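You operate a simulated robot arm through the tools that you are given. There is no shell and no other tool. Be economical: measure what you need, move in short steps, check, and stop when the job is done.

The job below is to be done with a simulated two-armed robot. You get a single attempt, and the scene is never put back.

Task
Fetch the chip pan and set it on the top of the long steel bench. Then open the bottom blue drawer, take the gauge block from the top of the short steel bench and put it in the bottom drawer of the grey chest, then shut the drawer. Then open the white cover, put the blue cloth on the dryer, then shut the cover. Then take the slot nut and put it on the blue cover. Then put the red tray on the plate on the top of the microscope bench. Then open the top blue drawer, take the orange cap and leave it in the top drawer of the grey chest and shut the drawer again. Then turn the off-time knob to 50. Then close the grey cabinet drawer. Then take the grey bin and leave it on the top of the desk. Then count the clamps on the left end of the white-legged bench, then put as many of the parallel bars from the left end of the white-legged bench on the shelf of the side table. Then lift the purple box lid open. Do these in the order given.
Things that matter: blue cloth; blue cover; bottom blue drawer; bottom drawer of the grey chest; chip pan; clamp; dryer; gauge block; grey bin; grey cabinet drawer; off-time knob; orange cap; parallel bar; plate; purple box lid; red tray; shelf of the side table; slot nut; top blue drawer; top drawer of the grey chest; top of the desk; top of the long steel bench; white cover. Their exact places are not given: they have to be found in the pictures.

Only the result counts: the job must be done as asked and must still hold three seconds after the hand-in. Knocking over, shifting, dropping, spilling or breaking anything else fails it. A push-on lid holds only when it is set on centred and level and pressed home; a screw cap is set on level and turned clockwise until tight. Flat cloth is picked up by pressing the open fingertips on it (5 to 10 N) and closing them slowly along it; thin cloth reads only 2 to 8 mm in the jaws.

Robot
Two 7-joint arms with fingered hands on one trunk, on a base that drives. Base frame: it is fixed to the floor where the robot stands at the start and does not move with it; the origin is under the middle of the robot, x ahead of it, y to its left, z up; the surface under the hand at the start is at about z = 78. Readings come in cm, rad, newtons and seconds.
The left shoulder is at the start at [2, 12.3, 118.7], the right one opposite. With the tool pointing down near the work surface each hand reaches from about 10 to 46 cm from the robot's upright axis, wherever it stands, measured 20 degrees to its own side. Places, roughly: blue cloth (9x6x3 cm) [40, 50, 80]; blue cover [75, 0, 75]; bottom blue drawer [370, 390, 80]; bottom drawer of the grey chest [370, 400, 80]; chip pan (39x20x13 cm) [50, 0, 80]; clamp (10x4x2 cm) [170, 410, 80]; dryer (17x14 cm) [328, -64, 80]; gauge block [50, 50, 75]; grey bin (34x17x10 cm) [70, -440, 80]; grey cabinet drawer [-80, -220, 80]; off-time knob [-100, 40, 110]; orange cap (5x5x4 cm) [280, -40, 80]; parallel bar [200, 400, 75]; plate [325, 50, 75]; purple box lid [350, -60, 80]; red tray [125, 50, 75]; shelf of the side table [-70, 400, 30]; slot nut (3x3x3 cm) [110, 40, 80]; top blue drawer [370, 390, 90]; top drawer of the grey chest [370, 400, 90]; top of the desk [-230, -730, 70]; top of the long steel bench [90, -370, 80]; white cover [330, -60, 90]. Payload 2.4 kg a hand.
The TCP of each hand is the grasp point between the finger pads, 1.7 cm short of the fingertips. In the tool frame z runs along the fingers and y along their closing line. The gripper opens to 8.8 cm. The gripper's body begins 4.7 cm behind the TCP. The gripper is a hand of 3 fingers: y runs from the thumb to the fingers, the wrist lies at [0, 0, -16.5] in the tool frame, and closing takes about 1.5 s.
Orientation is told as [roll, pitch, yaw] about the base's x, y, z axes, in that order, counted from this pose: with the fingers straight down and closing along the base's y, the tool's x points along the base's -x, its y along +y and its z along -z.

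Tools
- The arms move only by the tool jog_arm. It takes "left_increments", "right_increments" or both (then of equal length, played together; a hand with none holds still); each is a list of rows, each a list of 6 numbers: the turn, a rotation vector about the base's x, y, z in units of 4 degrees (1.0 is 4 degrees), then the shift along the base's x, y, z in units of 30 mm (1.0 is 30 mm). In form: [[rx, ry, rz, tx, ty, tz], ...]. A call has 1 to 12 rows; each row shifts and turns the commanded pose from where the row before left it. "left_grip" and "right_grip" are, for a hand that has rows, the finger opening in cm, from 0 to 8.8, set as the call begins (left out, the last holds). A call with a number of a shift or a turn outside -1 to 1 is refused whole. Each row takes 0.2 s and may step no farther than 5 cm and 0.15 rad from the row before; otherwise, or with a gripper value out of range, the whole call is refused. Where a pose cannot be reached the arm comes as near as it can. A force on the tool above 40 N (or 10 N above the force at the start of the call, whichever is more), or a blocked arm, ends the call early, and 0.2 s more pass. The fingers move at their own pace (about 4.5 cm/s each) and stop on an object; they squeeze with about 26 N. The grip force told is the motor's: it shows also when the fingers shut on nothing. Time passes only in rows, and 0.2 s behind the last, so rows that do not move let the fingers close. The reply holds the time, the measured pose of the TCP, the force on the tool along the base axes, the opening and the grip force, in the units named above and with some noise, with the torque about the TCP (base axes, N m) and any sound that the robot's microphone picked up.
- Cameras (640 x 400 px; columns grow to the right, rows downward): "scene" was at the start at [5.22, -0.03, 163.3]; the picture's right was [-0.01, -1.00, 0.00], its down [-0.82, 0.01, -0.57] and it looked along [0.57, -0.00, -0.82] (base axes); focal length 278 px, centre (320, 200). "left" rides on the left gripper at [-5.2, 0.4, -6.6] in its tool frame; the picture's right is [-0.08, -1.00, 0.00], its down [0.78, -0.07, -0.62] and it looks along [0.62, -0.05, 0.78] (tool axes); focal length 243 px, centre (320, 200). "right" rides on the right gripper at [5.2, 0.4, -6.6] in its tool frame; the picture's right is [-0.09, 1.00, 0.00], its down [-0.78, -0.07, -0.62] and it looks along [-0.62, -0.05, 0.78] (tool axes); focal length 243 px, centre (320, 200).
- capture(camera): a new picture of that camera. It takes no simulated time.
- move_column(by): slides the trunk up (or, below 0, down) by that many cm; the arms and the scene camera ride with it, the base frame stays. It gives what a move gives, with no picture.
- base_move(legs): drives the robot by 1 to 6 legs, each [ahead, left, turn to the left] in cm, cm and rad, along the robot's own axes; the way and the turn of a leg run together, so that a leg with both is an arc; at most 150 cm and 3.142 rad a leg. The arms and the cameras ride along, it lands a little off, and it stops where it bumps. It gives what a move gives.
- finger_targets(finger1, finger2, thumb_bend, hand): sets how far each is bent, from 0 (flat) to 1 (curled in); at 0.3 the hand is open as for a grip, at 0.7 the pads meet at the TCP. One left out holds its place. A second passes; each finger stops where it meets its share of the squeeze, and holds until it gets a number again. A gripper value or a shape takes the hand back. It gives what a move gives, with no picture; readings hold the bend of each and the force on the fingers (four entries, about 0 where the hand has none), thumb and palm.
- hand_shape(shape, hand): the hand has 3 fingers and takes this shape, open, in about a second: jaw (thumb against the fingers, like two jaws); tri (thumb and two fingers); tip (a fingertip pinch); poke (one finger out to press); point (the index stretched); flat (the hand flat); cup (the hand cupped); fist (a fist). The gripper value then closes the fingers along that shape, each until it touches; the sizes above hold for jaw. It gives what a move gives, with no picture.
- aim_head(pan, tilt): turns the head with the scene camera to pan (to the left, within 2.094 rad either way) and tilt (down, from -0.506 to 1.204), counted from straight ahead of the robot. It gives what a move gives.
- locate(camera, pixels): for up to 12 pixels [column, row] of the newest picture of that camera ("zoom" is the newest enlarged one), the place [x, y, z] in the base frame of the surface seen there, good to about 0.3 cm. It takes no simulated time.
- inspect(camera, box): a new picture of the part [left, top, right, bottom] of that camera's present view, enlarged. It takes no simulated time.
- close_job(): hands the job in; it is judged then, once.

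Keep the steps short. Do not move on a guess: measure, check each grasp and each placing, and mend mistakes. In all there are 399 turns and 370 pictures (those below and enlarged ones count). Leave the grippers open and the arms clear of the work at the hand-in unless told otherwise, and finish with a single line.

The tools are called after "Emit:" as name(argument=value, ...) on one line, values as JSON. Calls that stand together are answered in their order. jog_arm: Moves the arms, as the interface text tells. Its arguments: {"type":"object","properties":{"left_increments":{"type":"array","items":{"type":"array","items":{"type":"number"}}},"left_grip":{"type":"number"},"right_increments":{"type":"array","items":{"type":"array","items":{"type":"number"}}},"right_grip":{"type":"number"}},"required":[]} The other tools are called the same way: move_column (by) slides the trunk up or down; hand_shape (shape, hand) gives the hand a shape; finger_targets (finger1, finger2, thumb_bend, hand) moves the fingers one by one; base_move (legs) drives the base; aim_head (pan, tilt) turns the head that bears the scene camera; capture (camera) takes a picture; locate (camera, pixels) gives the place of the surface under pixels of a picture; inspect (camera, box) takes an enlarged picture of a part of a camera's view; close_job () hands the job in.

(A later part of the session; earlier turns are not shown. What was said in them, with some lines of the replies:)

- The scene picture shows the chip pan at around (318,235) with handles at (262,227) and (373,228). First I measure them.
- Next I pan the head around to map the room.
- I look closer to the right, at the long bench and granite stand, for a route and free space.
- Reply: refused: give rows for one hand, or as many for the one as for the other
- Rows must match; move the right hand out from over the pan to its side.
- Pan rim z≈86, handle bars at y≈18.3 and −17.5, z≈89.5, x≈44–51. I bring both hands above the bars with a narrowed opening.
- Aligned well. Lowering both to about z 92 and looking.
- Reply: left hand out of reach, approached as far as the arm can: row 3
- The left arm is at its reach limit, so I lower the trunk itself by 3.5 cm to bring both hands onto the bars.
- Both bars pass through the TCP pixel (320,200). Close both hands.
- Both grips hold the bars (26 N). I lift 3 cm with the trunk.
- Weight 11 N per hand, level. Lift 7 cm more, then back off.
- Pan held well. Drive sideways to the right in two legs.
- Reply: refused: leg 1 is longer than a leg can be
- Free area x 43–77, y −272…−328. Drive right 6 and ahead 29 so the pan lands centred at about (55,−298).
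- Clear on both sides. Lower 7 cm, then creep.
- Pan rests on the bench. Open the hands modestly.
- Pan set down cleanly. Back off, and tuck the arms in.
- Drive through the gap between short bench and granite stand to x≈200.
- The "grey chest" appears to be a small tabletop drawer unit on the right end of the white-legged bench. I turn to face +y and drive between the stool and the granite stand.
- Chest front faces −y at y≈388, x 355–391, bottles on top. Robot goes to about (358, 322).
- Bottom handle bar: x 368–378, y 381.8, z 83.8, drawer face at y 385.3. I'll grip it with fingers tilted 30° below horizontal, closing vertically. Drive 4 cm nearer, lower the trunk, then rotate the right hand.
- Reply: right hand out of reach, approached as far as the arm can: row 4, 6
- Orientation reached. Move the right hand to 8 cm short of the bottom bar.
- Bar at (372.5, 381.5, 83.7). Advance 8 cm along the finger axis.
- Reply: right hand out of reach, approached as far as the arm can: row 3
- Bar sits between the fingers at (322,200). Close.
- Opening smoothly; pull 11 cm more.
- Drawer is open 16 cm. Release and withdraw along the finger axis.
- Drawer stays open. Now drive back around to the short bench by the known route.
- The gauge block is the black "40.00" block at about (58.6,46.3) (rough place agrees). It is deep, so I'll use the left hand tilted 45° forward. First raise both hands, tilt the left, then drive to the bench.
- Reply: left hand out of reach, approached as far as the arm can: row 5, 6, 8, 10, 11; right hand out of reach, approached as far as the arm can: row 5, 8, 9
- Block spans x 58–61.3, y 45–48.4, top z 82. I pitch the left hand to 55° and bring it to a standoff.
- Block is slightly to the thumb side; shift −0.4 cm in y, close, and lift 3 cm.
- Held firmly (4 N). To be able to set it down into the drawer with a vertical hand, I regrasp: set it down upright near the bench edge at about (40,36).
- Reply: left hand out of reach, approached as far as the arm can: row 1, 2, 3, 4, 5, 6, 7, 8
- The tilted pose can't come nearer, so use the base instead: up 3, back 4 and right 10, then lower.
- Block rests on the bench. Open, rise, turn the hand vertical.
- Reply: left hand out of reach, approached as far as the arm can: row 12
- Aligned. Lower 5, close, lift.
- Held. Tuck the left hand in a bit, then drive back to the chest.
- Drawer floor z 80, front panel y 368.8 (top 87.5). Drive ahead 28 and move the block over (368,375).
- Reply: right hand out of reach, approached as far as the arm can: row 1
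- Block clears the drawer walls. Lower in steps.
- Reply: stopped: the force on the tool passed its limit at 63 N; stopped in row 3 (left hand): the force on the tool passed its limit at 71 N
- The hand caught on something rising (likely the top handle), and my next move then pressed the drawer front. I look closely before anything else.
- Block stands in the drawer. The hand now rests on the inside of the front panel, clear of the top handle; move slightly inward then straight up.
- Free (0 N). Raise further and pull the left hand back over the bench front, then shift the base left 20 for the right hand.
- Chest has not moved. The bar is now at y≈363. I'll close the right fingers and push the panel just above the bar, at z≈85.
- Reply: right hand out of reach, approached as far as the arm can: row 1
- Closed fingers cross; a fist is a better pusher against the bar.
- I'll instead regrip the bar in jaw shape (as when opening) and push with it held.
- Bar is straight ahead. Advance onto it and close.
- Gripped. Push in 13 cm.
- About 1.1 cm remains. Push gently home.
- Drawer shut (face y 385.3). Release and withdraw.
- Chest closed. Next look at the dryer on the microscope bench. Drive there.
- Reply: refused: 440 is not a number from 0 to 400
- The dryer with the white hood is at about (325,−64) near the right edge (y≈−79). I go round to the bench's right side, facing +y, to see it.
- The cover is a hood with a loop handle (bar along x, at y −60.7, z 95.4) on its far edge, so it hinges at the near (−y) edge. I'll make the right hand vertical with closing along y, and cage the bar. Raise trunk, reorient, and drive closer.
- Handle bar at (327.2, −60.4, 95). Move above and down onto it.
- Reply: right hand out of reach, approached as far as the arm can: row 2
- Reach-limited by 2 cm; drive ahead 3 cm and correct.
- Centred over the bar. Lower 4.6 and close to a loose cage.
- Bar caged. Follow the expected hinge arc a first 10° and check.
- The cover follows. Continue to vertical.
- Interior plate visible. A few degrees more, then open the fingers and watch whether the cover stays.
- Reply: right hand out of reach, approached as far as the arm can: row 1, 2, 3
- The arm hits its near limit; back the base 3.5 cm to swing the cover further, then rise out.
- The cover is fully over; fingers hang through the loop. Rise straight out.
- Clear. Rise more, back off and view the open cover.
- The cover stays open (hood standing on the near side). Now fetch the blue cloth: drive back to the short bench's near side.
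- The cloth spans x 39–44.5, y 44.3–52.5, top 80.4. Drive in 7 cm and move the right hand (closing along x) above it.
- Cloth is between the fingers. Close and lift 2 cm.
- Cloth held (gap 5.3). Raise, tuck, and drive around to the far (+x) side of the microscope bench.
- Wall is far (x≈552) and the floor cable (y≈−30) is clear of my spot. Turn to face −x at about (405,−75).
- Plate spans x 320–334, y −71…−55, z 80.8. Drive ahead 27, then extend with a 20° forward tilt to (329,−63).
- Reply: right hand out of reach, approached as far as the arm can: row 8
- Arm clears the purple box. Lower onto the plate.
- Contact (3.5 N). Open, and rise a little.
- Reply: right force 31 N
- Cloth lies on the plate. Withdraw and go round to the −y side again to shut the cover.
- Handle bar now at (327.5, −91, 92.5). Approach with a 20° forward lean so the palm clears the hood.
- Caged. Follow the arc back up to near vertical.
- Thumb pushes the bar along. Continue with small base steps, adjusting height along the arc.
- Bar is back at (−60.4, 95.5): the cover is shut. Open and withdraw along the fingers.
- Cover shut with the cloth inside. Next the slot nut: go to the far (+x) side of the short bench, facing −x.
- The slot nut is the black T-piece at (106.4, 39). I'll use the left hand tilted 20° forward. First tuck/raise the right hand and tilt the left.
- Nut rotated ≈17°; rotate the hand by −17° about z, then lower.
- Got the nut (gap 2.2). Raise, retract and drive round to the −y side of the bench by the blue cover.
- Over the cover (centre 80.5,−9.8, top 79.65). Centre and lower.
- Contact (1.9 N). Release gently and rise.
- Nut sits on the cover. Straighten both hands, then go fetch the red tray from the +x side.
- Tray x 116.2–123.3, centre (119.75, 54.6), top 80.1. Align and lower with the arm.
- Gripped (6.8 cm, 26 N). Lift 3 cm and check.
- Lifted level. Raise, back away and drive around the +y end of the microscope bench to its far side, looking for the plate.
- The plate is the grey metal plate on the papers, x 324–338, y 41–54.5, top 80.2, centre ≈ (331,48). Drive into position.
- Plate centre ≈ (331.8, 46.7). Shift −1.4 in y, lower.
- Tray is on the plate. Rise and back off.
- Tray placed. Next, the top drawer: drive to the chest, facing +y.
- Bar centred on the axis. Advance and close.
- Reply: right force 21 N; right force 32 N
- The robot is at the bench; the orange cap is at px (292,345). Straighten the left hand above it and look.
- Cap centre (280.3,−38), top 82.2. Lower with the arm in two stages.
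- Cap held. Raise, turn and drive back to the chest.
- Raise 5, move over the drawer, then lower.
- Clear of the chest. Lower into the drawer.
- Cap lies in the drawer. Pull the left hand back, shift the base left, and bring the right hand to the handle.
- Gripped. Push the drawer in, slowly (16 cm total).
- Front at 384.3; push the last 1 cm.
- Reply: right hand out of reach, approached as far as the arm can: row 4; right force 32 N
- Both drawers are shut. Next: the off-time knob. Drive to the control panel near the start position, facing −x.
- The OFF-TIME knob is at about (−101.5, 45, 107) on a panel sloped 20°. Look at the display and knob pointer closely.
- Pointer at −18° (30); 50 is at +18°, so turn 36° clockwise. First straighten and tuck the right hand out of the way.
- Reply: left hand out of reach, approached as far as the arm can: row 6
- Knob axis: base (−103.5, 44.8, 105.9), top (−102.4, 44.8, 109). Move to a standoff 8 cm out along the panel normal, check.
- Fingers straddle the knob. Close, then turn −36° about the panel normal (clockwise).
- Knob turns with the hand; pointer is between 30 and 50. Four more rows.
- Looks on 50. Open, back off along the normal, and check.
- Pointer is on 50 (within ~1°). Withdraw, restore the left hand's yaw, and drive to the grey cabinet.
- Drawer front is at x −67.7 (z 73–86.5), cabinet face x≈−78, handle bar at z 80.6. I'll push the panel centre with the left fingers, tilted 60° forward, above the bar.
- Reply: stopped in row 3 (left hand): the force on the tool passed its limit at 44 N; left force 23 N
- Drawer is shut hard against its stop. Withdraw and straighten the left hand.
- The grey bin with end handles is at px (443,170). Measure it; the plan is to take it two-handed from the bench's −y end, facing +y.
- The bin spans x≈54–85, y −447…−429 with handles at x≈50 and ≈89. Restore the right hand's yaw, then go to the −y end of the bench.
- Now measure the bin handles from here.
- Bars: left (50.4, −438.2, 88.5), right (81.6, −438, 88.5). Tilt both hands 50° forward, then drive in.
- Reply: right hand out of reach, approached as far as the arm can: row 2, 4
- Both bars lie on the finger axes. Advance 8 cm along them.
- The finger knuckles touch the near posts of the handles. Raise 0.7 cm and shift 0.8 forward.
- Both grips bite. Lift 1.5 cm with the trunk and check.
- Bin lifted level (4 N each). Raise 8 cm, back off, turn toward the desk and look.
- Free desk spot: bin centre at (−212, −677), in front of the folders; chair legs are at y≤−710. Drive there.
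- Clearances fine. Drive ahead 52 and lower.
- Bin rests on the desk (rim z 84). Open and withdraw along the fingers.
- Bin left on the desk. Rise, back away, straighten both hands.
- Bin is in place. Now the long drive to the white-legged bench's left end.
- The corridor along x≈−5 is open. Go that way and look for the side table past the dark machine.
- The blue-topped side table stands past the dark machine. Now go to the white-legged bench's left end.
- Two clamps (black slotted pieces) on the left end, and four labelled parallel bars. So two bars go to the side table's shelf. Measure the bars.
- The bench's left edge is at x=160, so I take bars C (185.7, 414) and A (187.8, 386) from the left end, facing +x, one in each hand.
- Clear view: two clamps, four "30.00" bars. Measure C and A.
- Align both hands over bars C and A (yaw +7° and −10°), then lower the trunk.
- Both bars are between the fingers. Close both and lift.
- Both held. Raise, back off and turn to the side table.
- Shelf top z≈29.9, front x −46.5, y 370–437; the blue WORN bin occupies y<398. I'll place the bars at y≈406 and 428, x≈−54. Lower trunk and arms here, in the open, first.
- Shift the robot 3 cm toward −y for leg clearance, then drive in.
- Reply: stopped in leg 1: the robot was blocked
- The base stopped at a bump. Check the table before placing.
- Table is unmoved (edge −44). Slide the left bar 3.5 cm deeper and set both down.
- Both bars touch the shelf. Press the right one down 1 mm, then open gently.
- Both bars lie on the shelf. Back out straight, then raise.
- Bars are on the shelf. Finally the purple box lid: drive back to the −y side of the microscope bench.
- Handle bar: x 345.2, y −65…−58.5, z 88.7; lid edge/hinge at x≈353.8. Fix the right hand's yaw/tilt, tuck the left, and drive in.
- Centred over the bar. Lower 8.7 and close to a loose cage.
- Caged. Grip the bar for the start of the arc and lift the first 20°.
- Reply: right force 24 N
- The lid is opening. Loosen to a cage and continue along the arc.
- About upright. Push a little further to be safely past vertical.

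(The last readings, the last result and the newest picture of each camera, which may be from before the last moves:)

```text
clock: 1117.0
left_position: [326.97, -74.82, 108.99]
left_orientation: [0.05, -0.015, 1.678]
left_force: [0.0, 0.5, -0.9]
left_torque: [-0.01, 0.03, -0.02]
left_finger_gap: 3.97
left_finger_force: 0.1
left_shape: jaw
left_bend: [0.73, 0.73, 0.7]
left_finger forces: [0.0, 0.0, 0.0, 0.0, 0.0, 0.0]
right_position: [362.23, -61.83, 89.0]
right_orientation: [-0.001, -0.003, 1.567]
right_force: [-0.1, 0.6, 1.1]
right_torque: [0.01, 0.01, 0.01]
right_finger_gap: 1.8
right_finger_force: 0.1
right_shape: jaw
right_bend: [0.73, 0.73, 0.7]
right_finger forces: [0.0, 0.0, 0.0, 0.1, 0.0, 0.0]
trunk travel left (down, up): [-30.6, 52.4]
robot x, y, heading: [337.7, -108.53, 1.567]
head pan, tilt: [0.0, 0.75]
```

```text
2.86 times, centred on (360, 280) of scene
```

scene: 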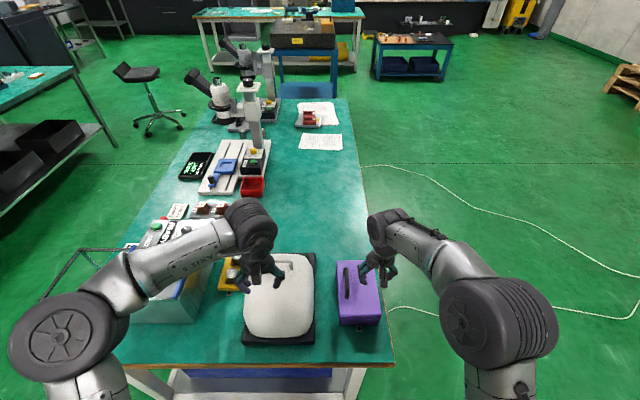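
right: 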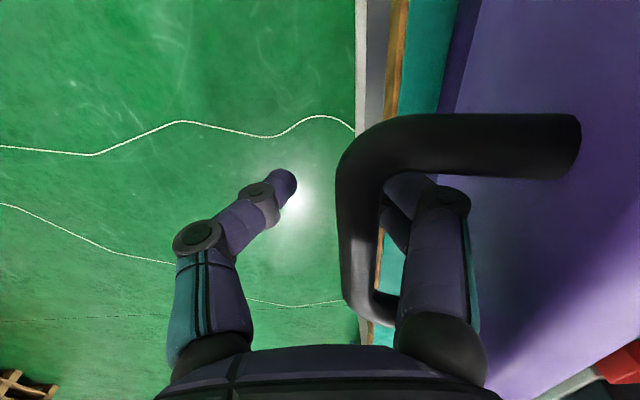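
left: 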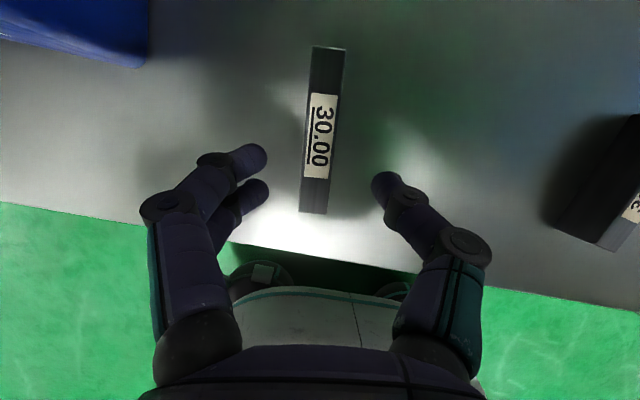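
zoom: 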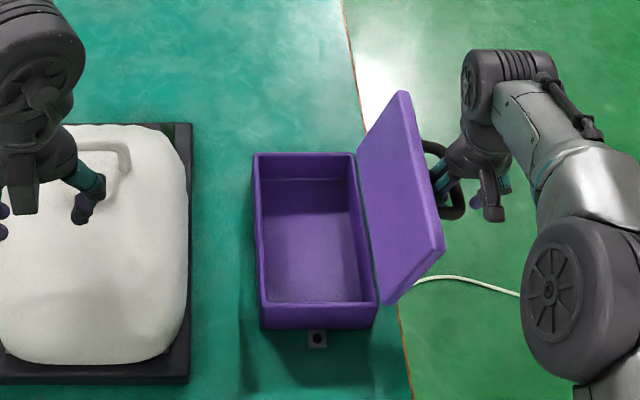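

Lid stands ≈110° open, no force on the fingers. Rise straight out of the loop.

Emit:
jog_arm(right_increments=[[0, 0, 0, 0, 0, 0.4], [0, 0, 0, 0, 0, 0.6], [0, 0, 0, 0, 0, 0.7]])

Emit:
capture(camera="right")

Emit:
inspect(camera="scene", box=[290, 210, 430, 350])

```text
clock: 1117.8
left_position: [327.11, -74.81, 109.07]
left_orientation: [0.05, -0.015, 1.673]
left_force: [-0.8, 0.9, -0.1]
left_torque: [-0.01, 0.02, -0.02]
left_finger_gap: 3.94
left_finger_force: 0.2
left_shape: jaw
left_bend: [0.73, 0.73, 0.7]
left_finger forces: [0.1, 0.0, 0.0, 0.0, 0.1, 0.0]
right_position: [362.31, -61.75, 94.12]
right_orientation: [0.002, -0.004, 1.566]
right_force: [0.4, -0.5, -0.5]
right_torque: [-0.02, 0.0, 0.0]
right_finger_gap: 1.83
right_finger_force: 0.0
right_shape: jaw
right_bend: [0.73, 0.73, 0.7]
right_finger forces: [0.1, 0.1, 0.0, 0.0, 0.0, 0.0]
trunk travel left (down, up): [-30.6, 52.4]
robot x, y, heading: [337.99, -108.58, 1.571]
head pan, tilt: [0.0, 0.75]
```

```text
104 pictures are left
```

right: 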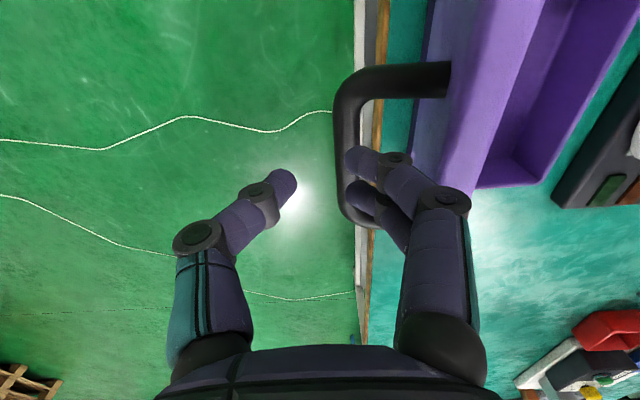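

```text
2.86 times, centred on (360, 280) of scene
```

zoom: 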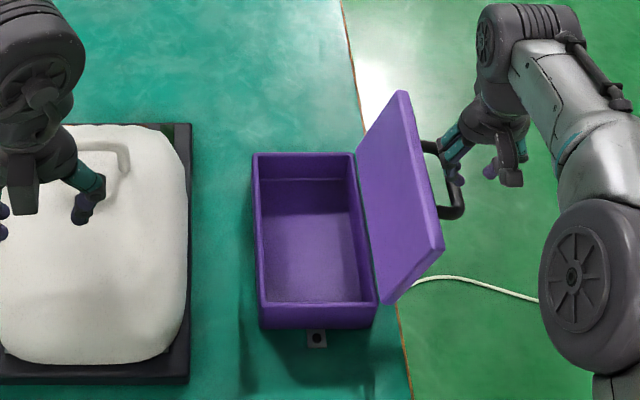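

Lid stays open. Rise clear, open both grippers and back away.

Emit:
jog_arm(right_increments=[[0, 0, 0, 0.2, 0, 0.9], [0, 0, 0, 0.2, 0, 0.9], [0, 0, 0, 0, 0, 0.6]])

Emit:
base_move(legs=[[-50, 0, 0]])

Emit:
jog_arm(left_increments=[[0, 0, 0, 0, 0, 0], [0, 0, 0, 0, 0, 0], [0, 0, 0, 0, 0, 0], [0, 0, 0, 0, 0, 0]], right_increments=[[0, 0, 0, 0, 0, 0], [0, 0, 0, 0, 0, 0], [0, 0, 0, 0, 0, 0], [0, 0, 0, 0, 0, 0]], left_grip=8.8, right_grip=8.8)

Emit:
capture(camera="scene")

Emit:
inspect(camera="scene", box=[220, 60, 420, 230])

```text
clock: 1118.6
left_position: [327.0, -74.89, 108.99]
left_orientation: [0.049, -0.015, 1.679]
left_force: [-0.4, 0.3, -0.1]
left_torque: [-0.01, 0.01, -0.02]
left_finger_gap: 3.99
left_finger_force: 0.0
left_shape: jaw
left_bend: [0.73, 0.73, 0.7]
left_finger forces: [0.0, 0.0, 0.1, 0.0, 0.0, 0.1]
right_position: [363.34, -61.81, 101.26]
right_orientation: [0.0, -0.004, 1.566]
right_force: [-1.1, -0.3, -0.1]
right_torque: [0.0, -0.03, 0.0]
right_finger_gap: 1.81
right_finger_force: 0.0
right_shape: jaw
right_bend: [0.73, 0.73, 0.7]
right_finger forces: [0.0, 0.0, 0.1, 0.0, 0.1, 0.1]
trunk travel left (down, up): [-30.6, 52.4]
robot x, y, heading: [338.13, -108.55, 1.569]
head pan, tilt: [0.0, 0.75]
```

```text
clock: 1121.5
left_position: [327.08, -125.48, 109.07]
left_orientation: [0.052, -0.016, 1.674]
left_force: [-0.7, 0.0, 0.3]
left_torque: [-0.01, 0.01, 0.02]
left_finger_gap: 3.96
left_finger_force: 0.0
left_shape: jaw
left_bend: [0.73, 0.73, 0.7]
left_finger forces: [0.0, 0.0, 0.0, 0.0, 0.1, 0.0]
right_position: [363.39, -112.58, 101.31]
right_orientation: [0.0, -0.004, 1.563]
right_force: [-0.3, -0.4, 0.2]
right_torque: [0.01, -0.01, 0.0]
right_finger_gap: 1.78
right_finger_force: 0.0
right_shape: jaw
right_bend: [0.73, 0.73, 0.7]
right_finger forces: [0.0, 0.1, 0.0, 0.0, 0.1, 0.0]
trunk travel left (down, up): [-30.6, 52.4]
robot x, y, heading: [337.67, -158.63, 1.564]
head pan, tilt: [0.0, 0.75]
```

```text
clock: 1122.5
left_position: [327.03, -125.51, 108.9]
left_orientation: [0.05, -0.016, 1.675]
left_force: [0.7, 0.3, -0.4]
left_torque: [0.02, 0.01, 0.01]
left_finger_gap: 8.77
left_finger_force: 0.0
left_shape: jaw
left_bend: [0.3, 0.3, 0.3]
left_finger forces: [0.0, 0.1, 0.1, 0.0, 0.0, 0.1]
right_position: [363.33, -112.52, 101.34]
right_orientation: [0.0, -0.004, 1.565]
right_force: [0.2, -1.0, 1.0]
right_torque: [-0.01, -0.02, 0.01]
right_finger_gap: 8.78
right_finger_force: 0.1
right_shape: jaw
right_bend: [0.3, 0.3, 0.3]
right_finger forces: [0.1, 0.0, 0.1, 0.0, 0.0, 0.0]
trunk travel left (down, up): [-30.6, 52.4]
robot x, y, heading: [337.83, -159.17, 1.567]
head pan, tilt: [0.0, 0.75]
```

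```text
102 pictures are left
```

scene: 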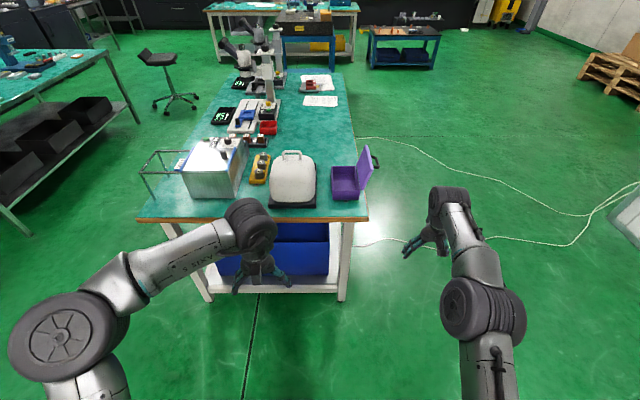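

```text
2.35 times, centred on (320, 145) of scene
```

zoom: 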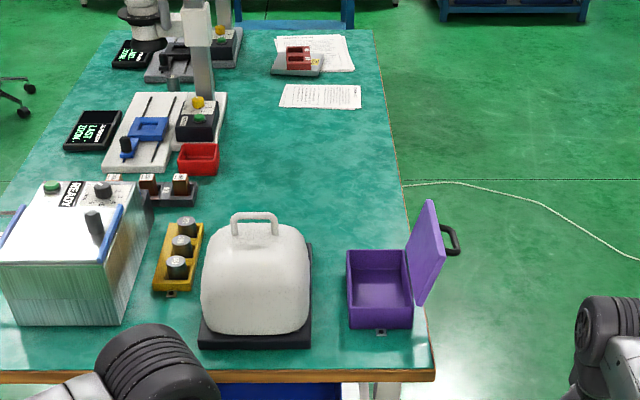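

Everything is in place: lid open, cover shut, tray on its plate, grippers open and arms clear. I hand in.

Emit:
close_job()

```text
The job is handed in.
```

All eleven steps were carried out in the order given and the job is handed in; I counted two clamps, so two parallel bars are on the side table's shelf.
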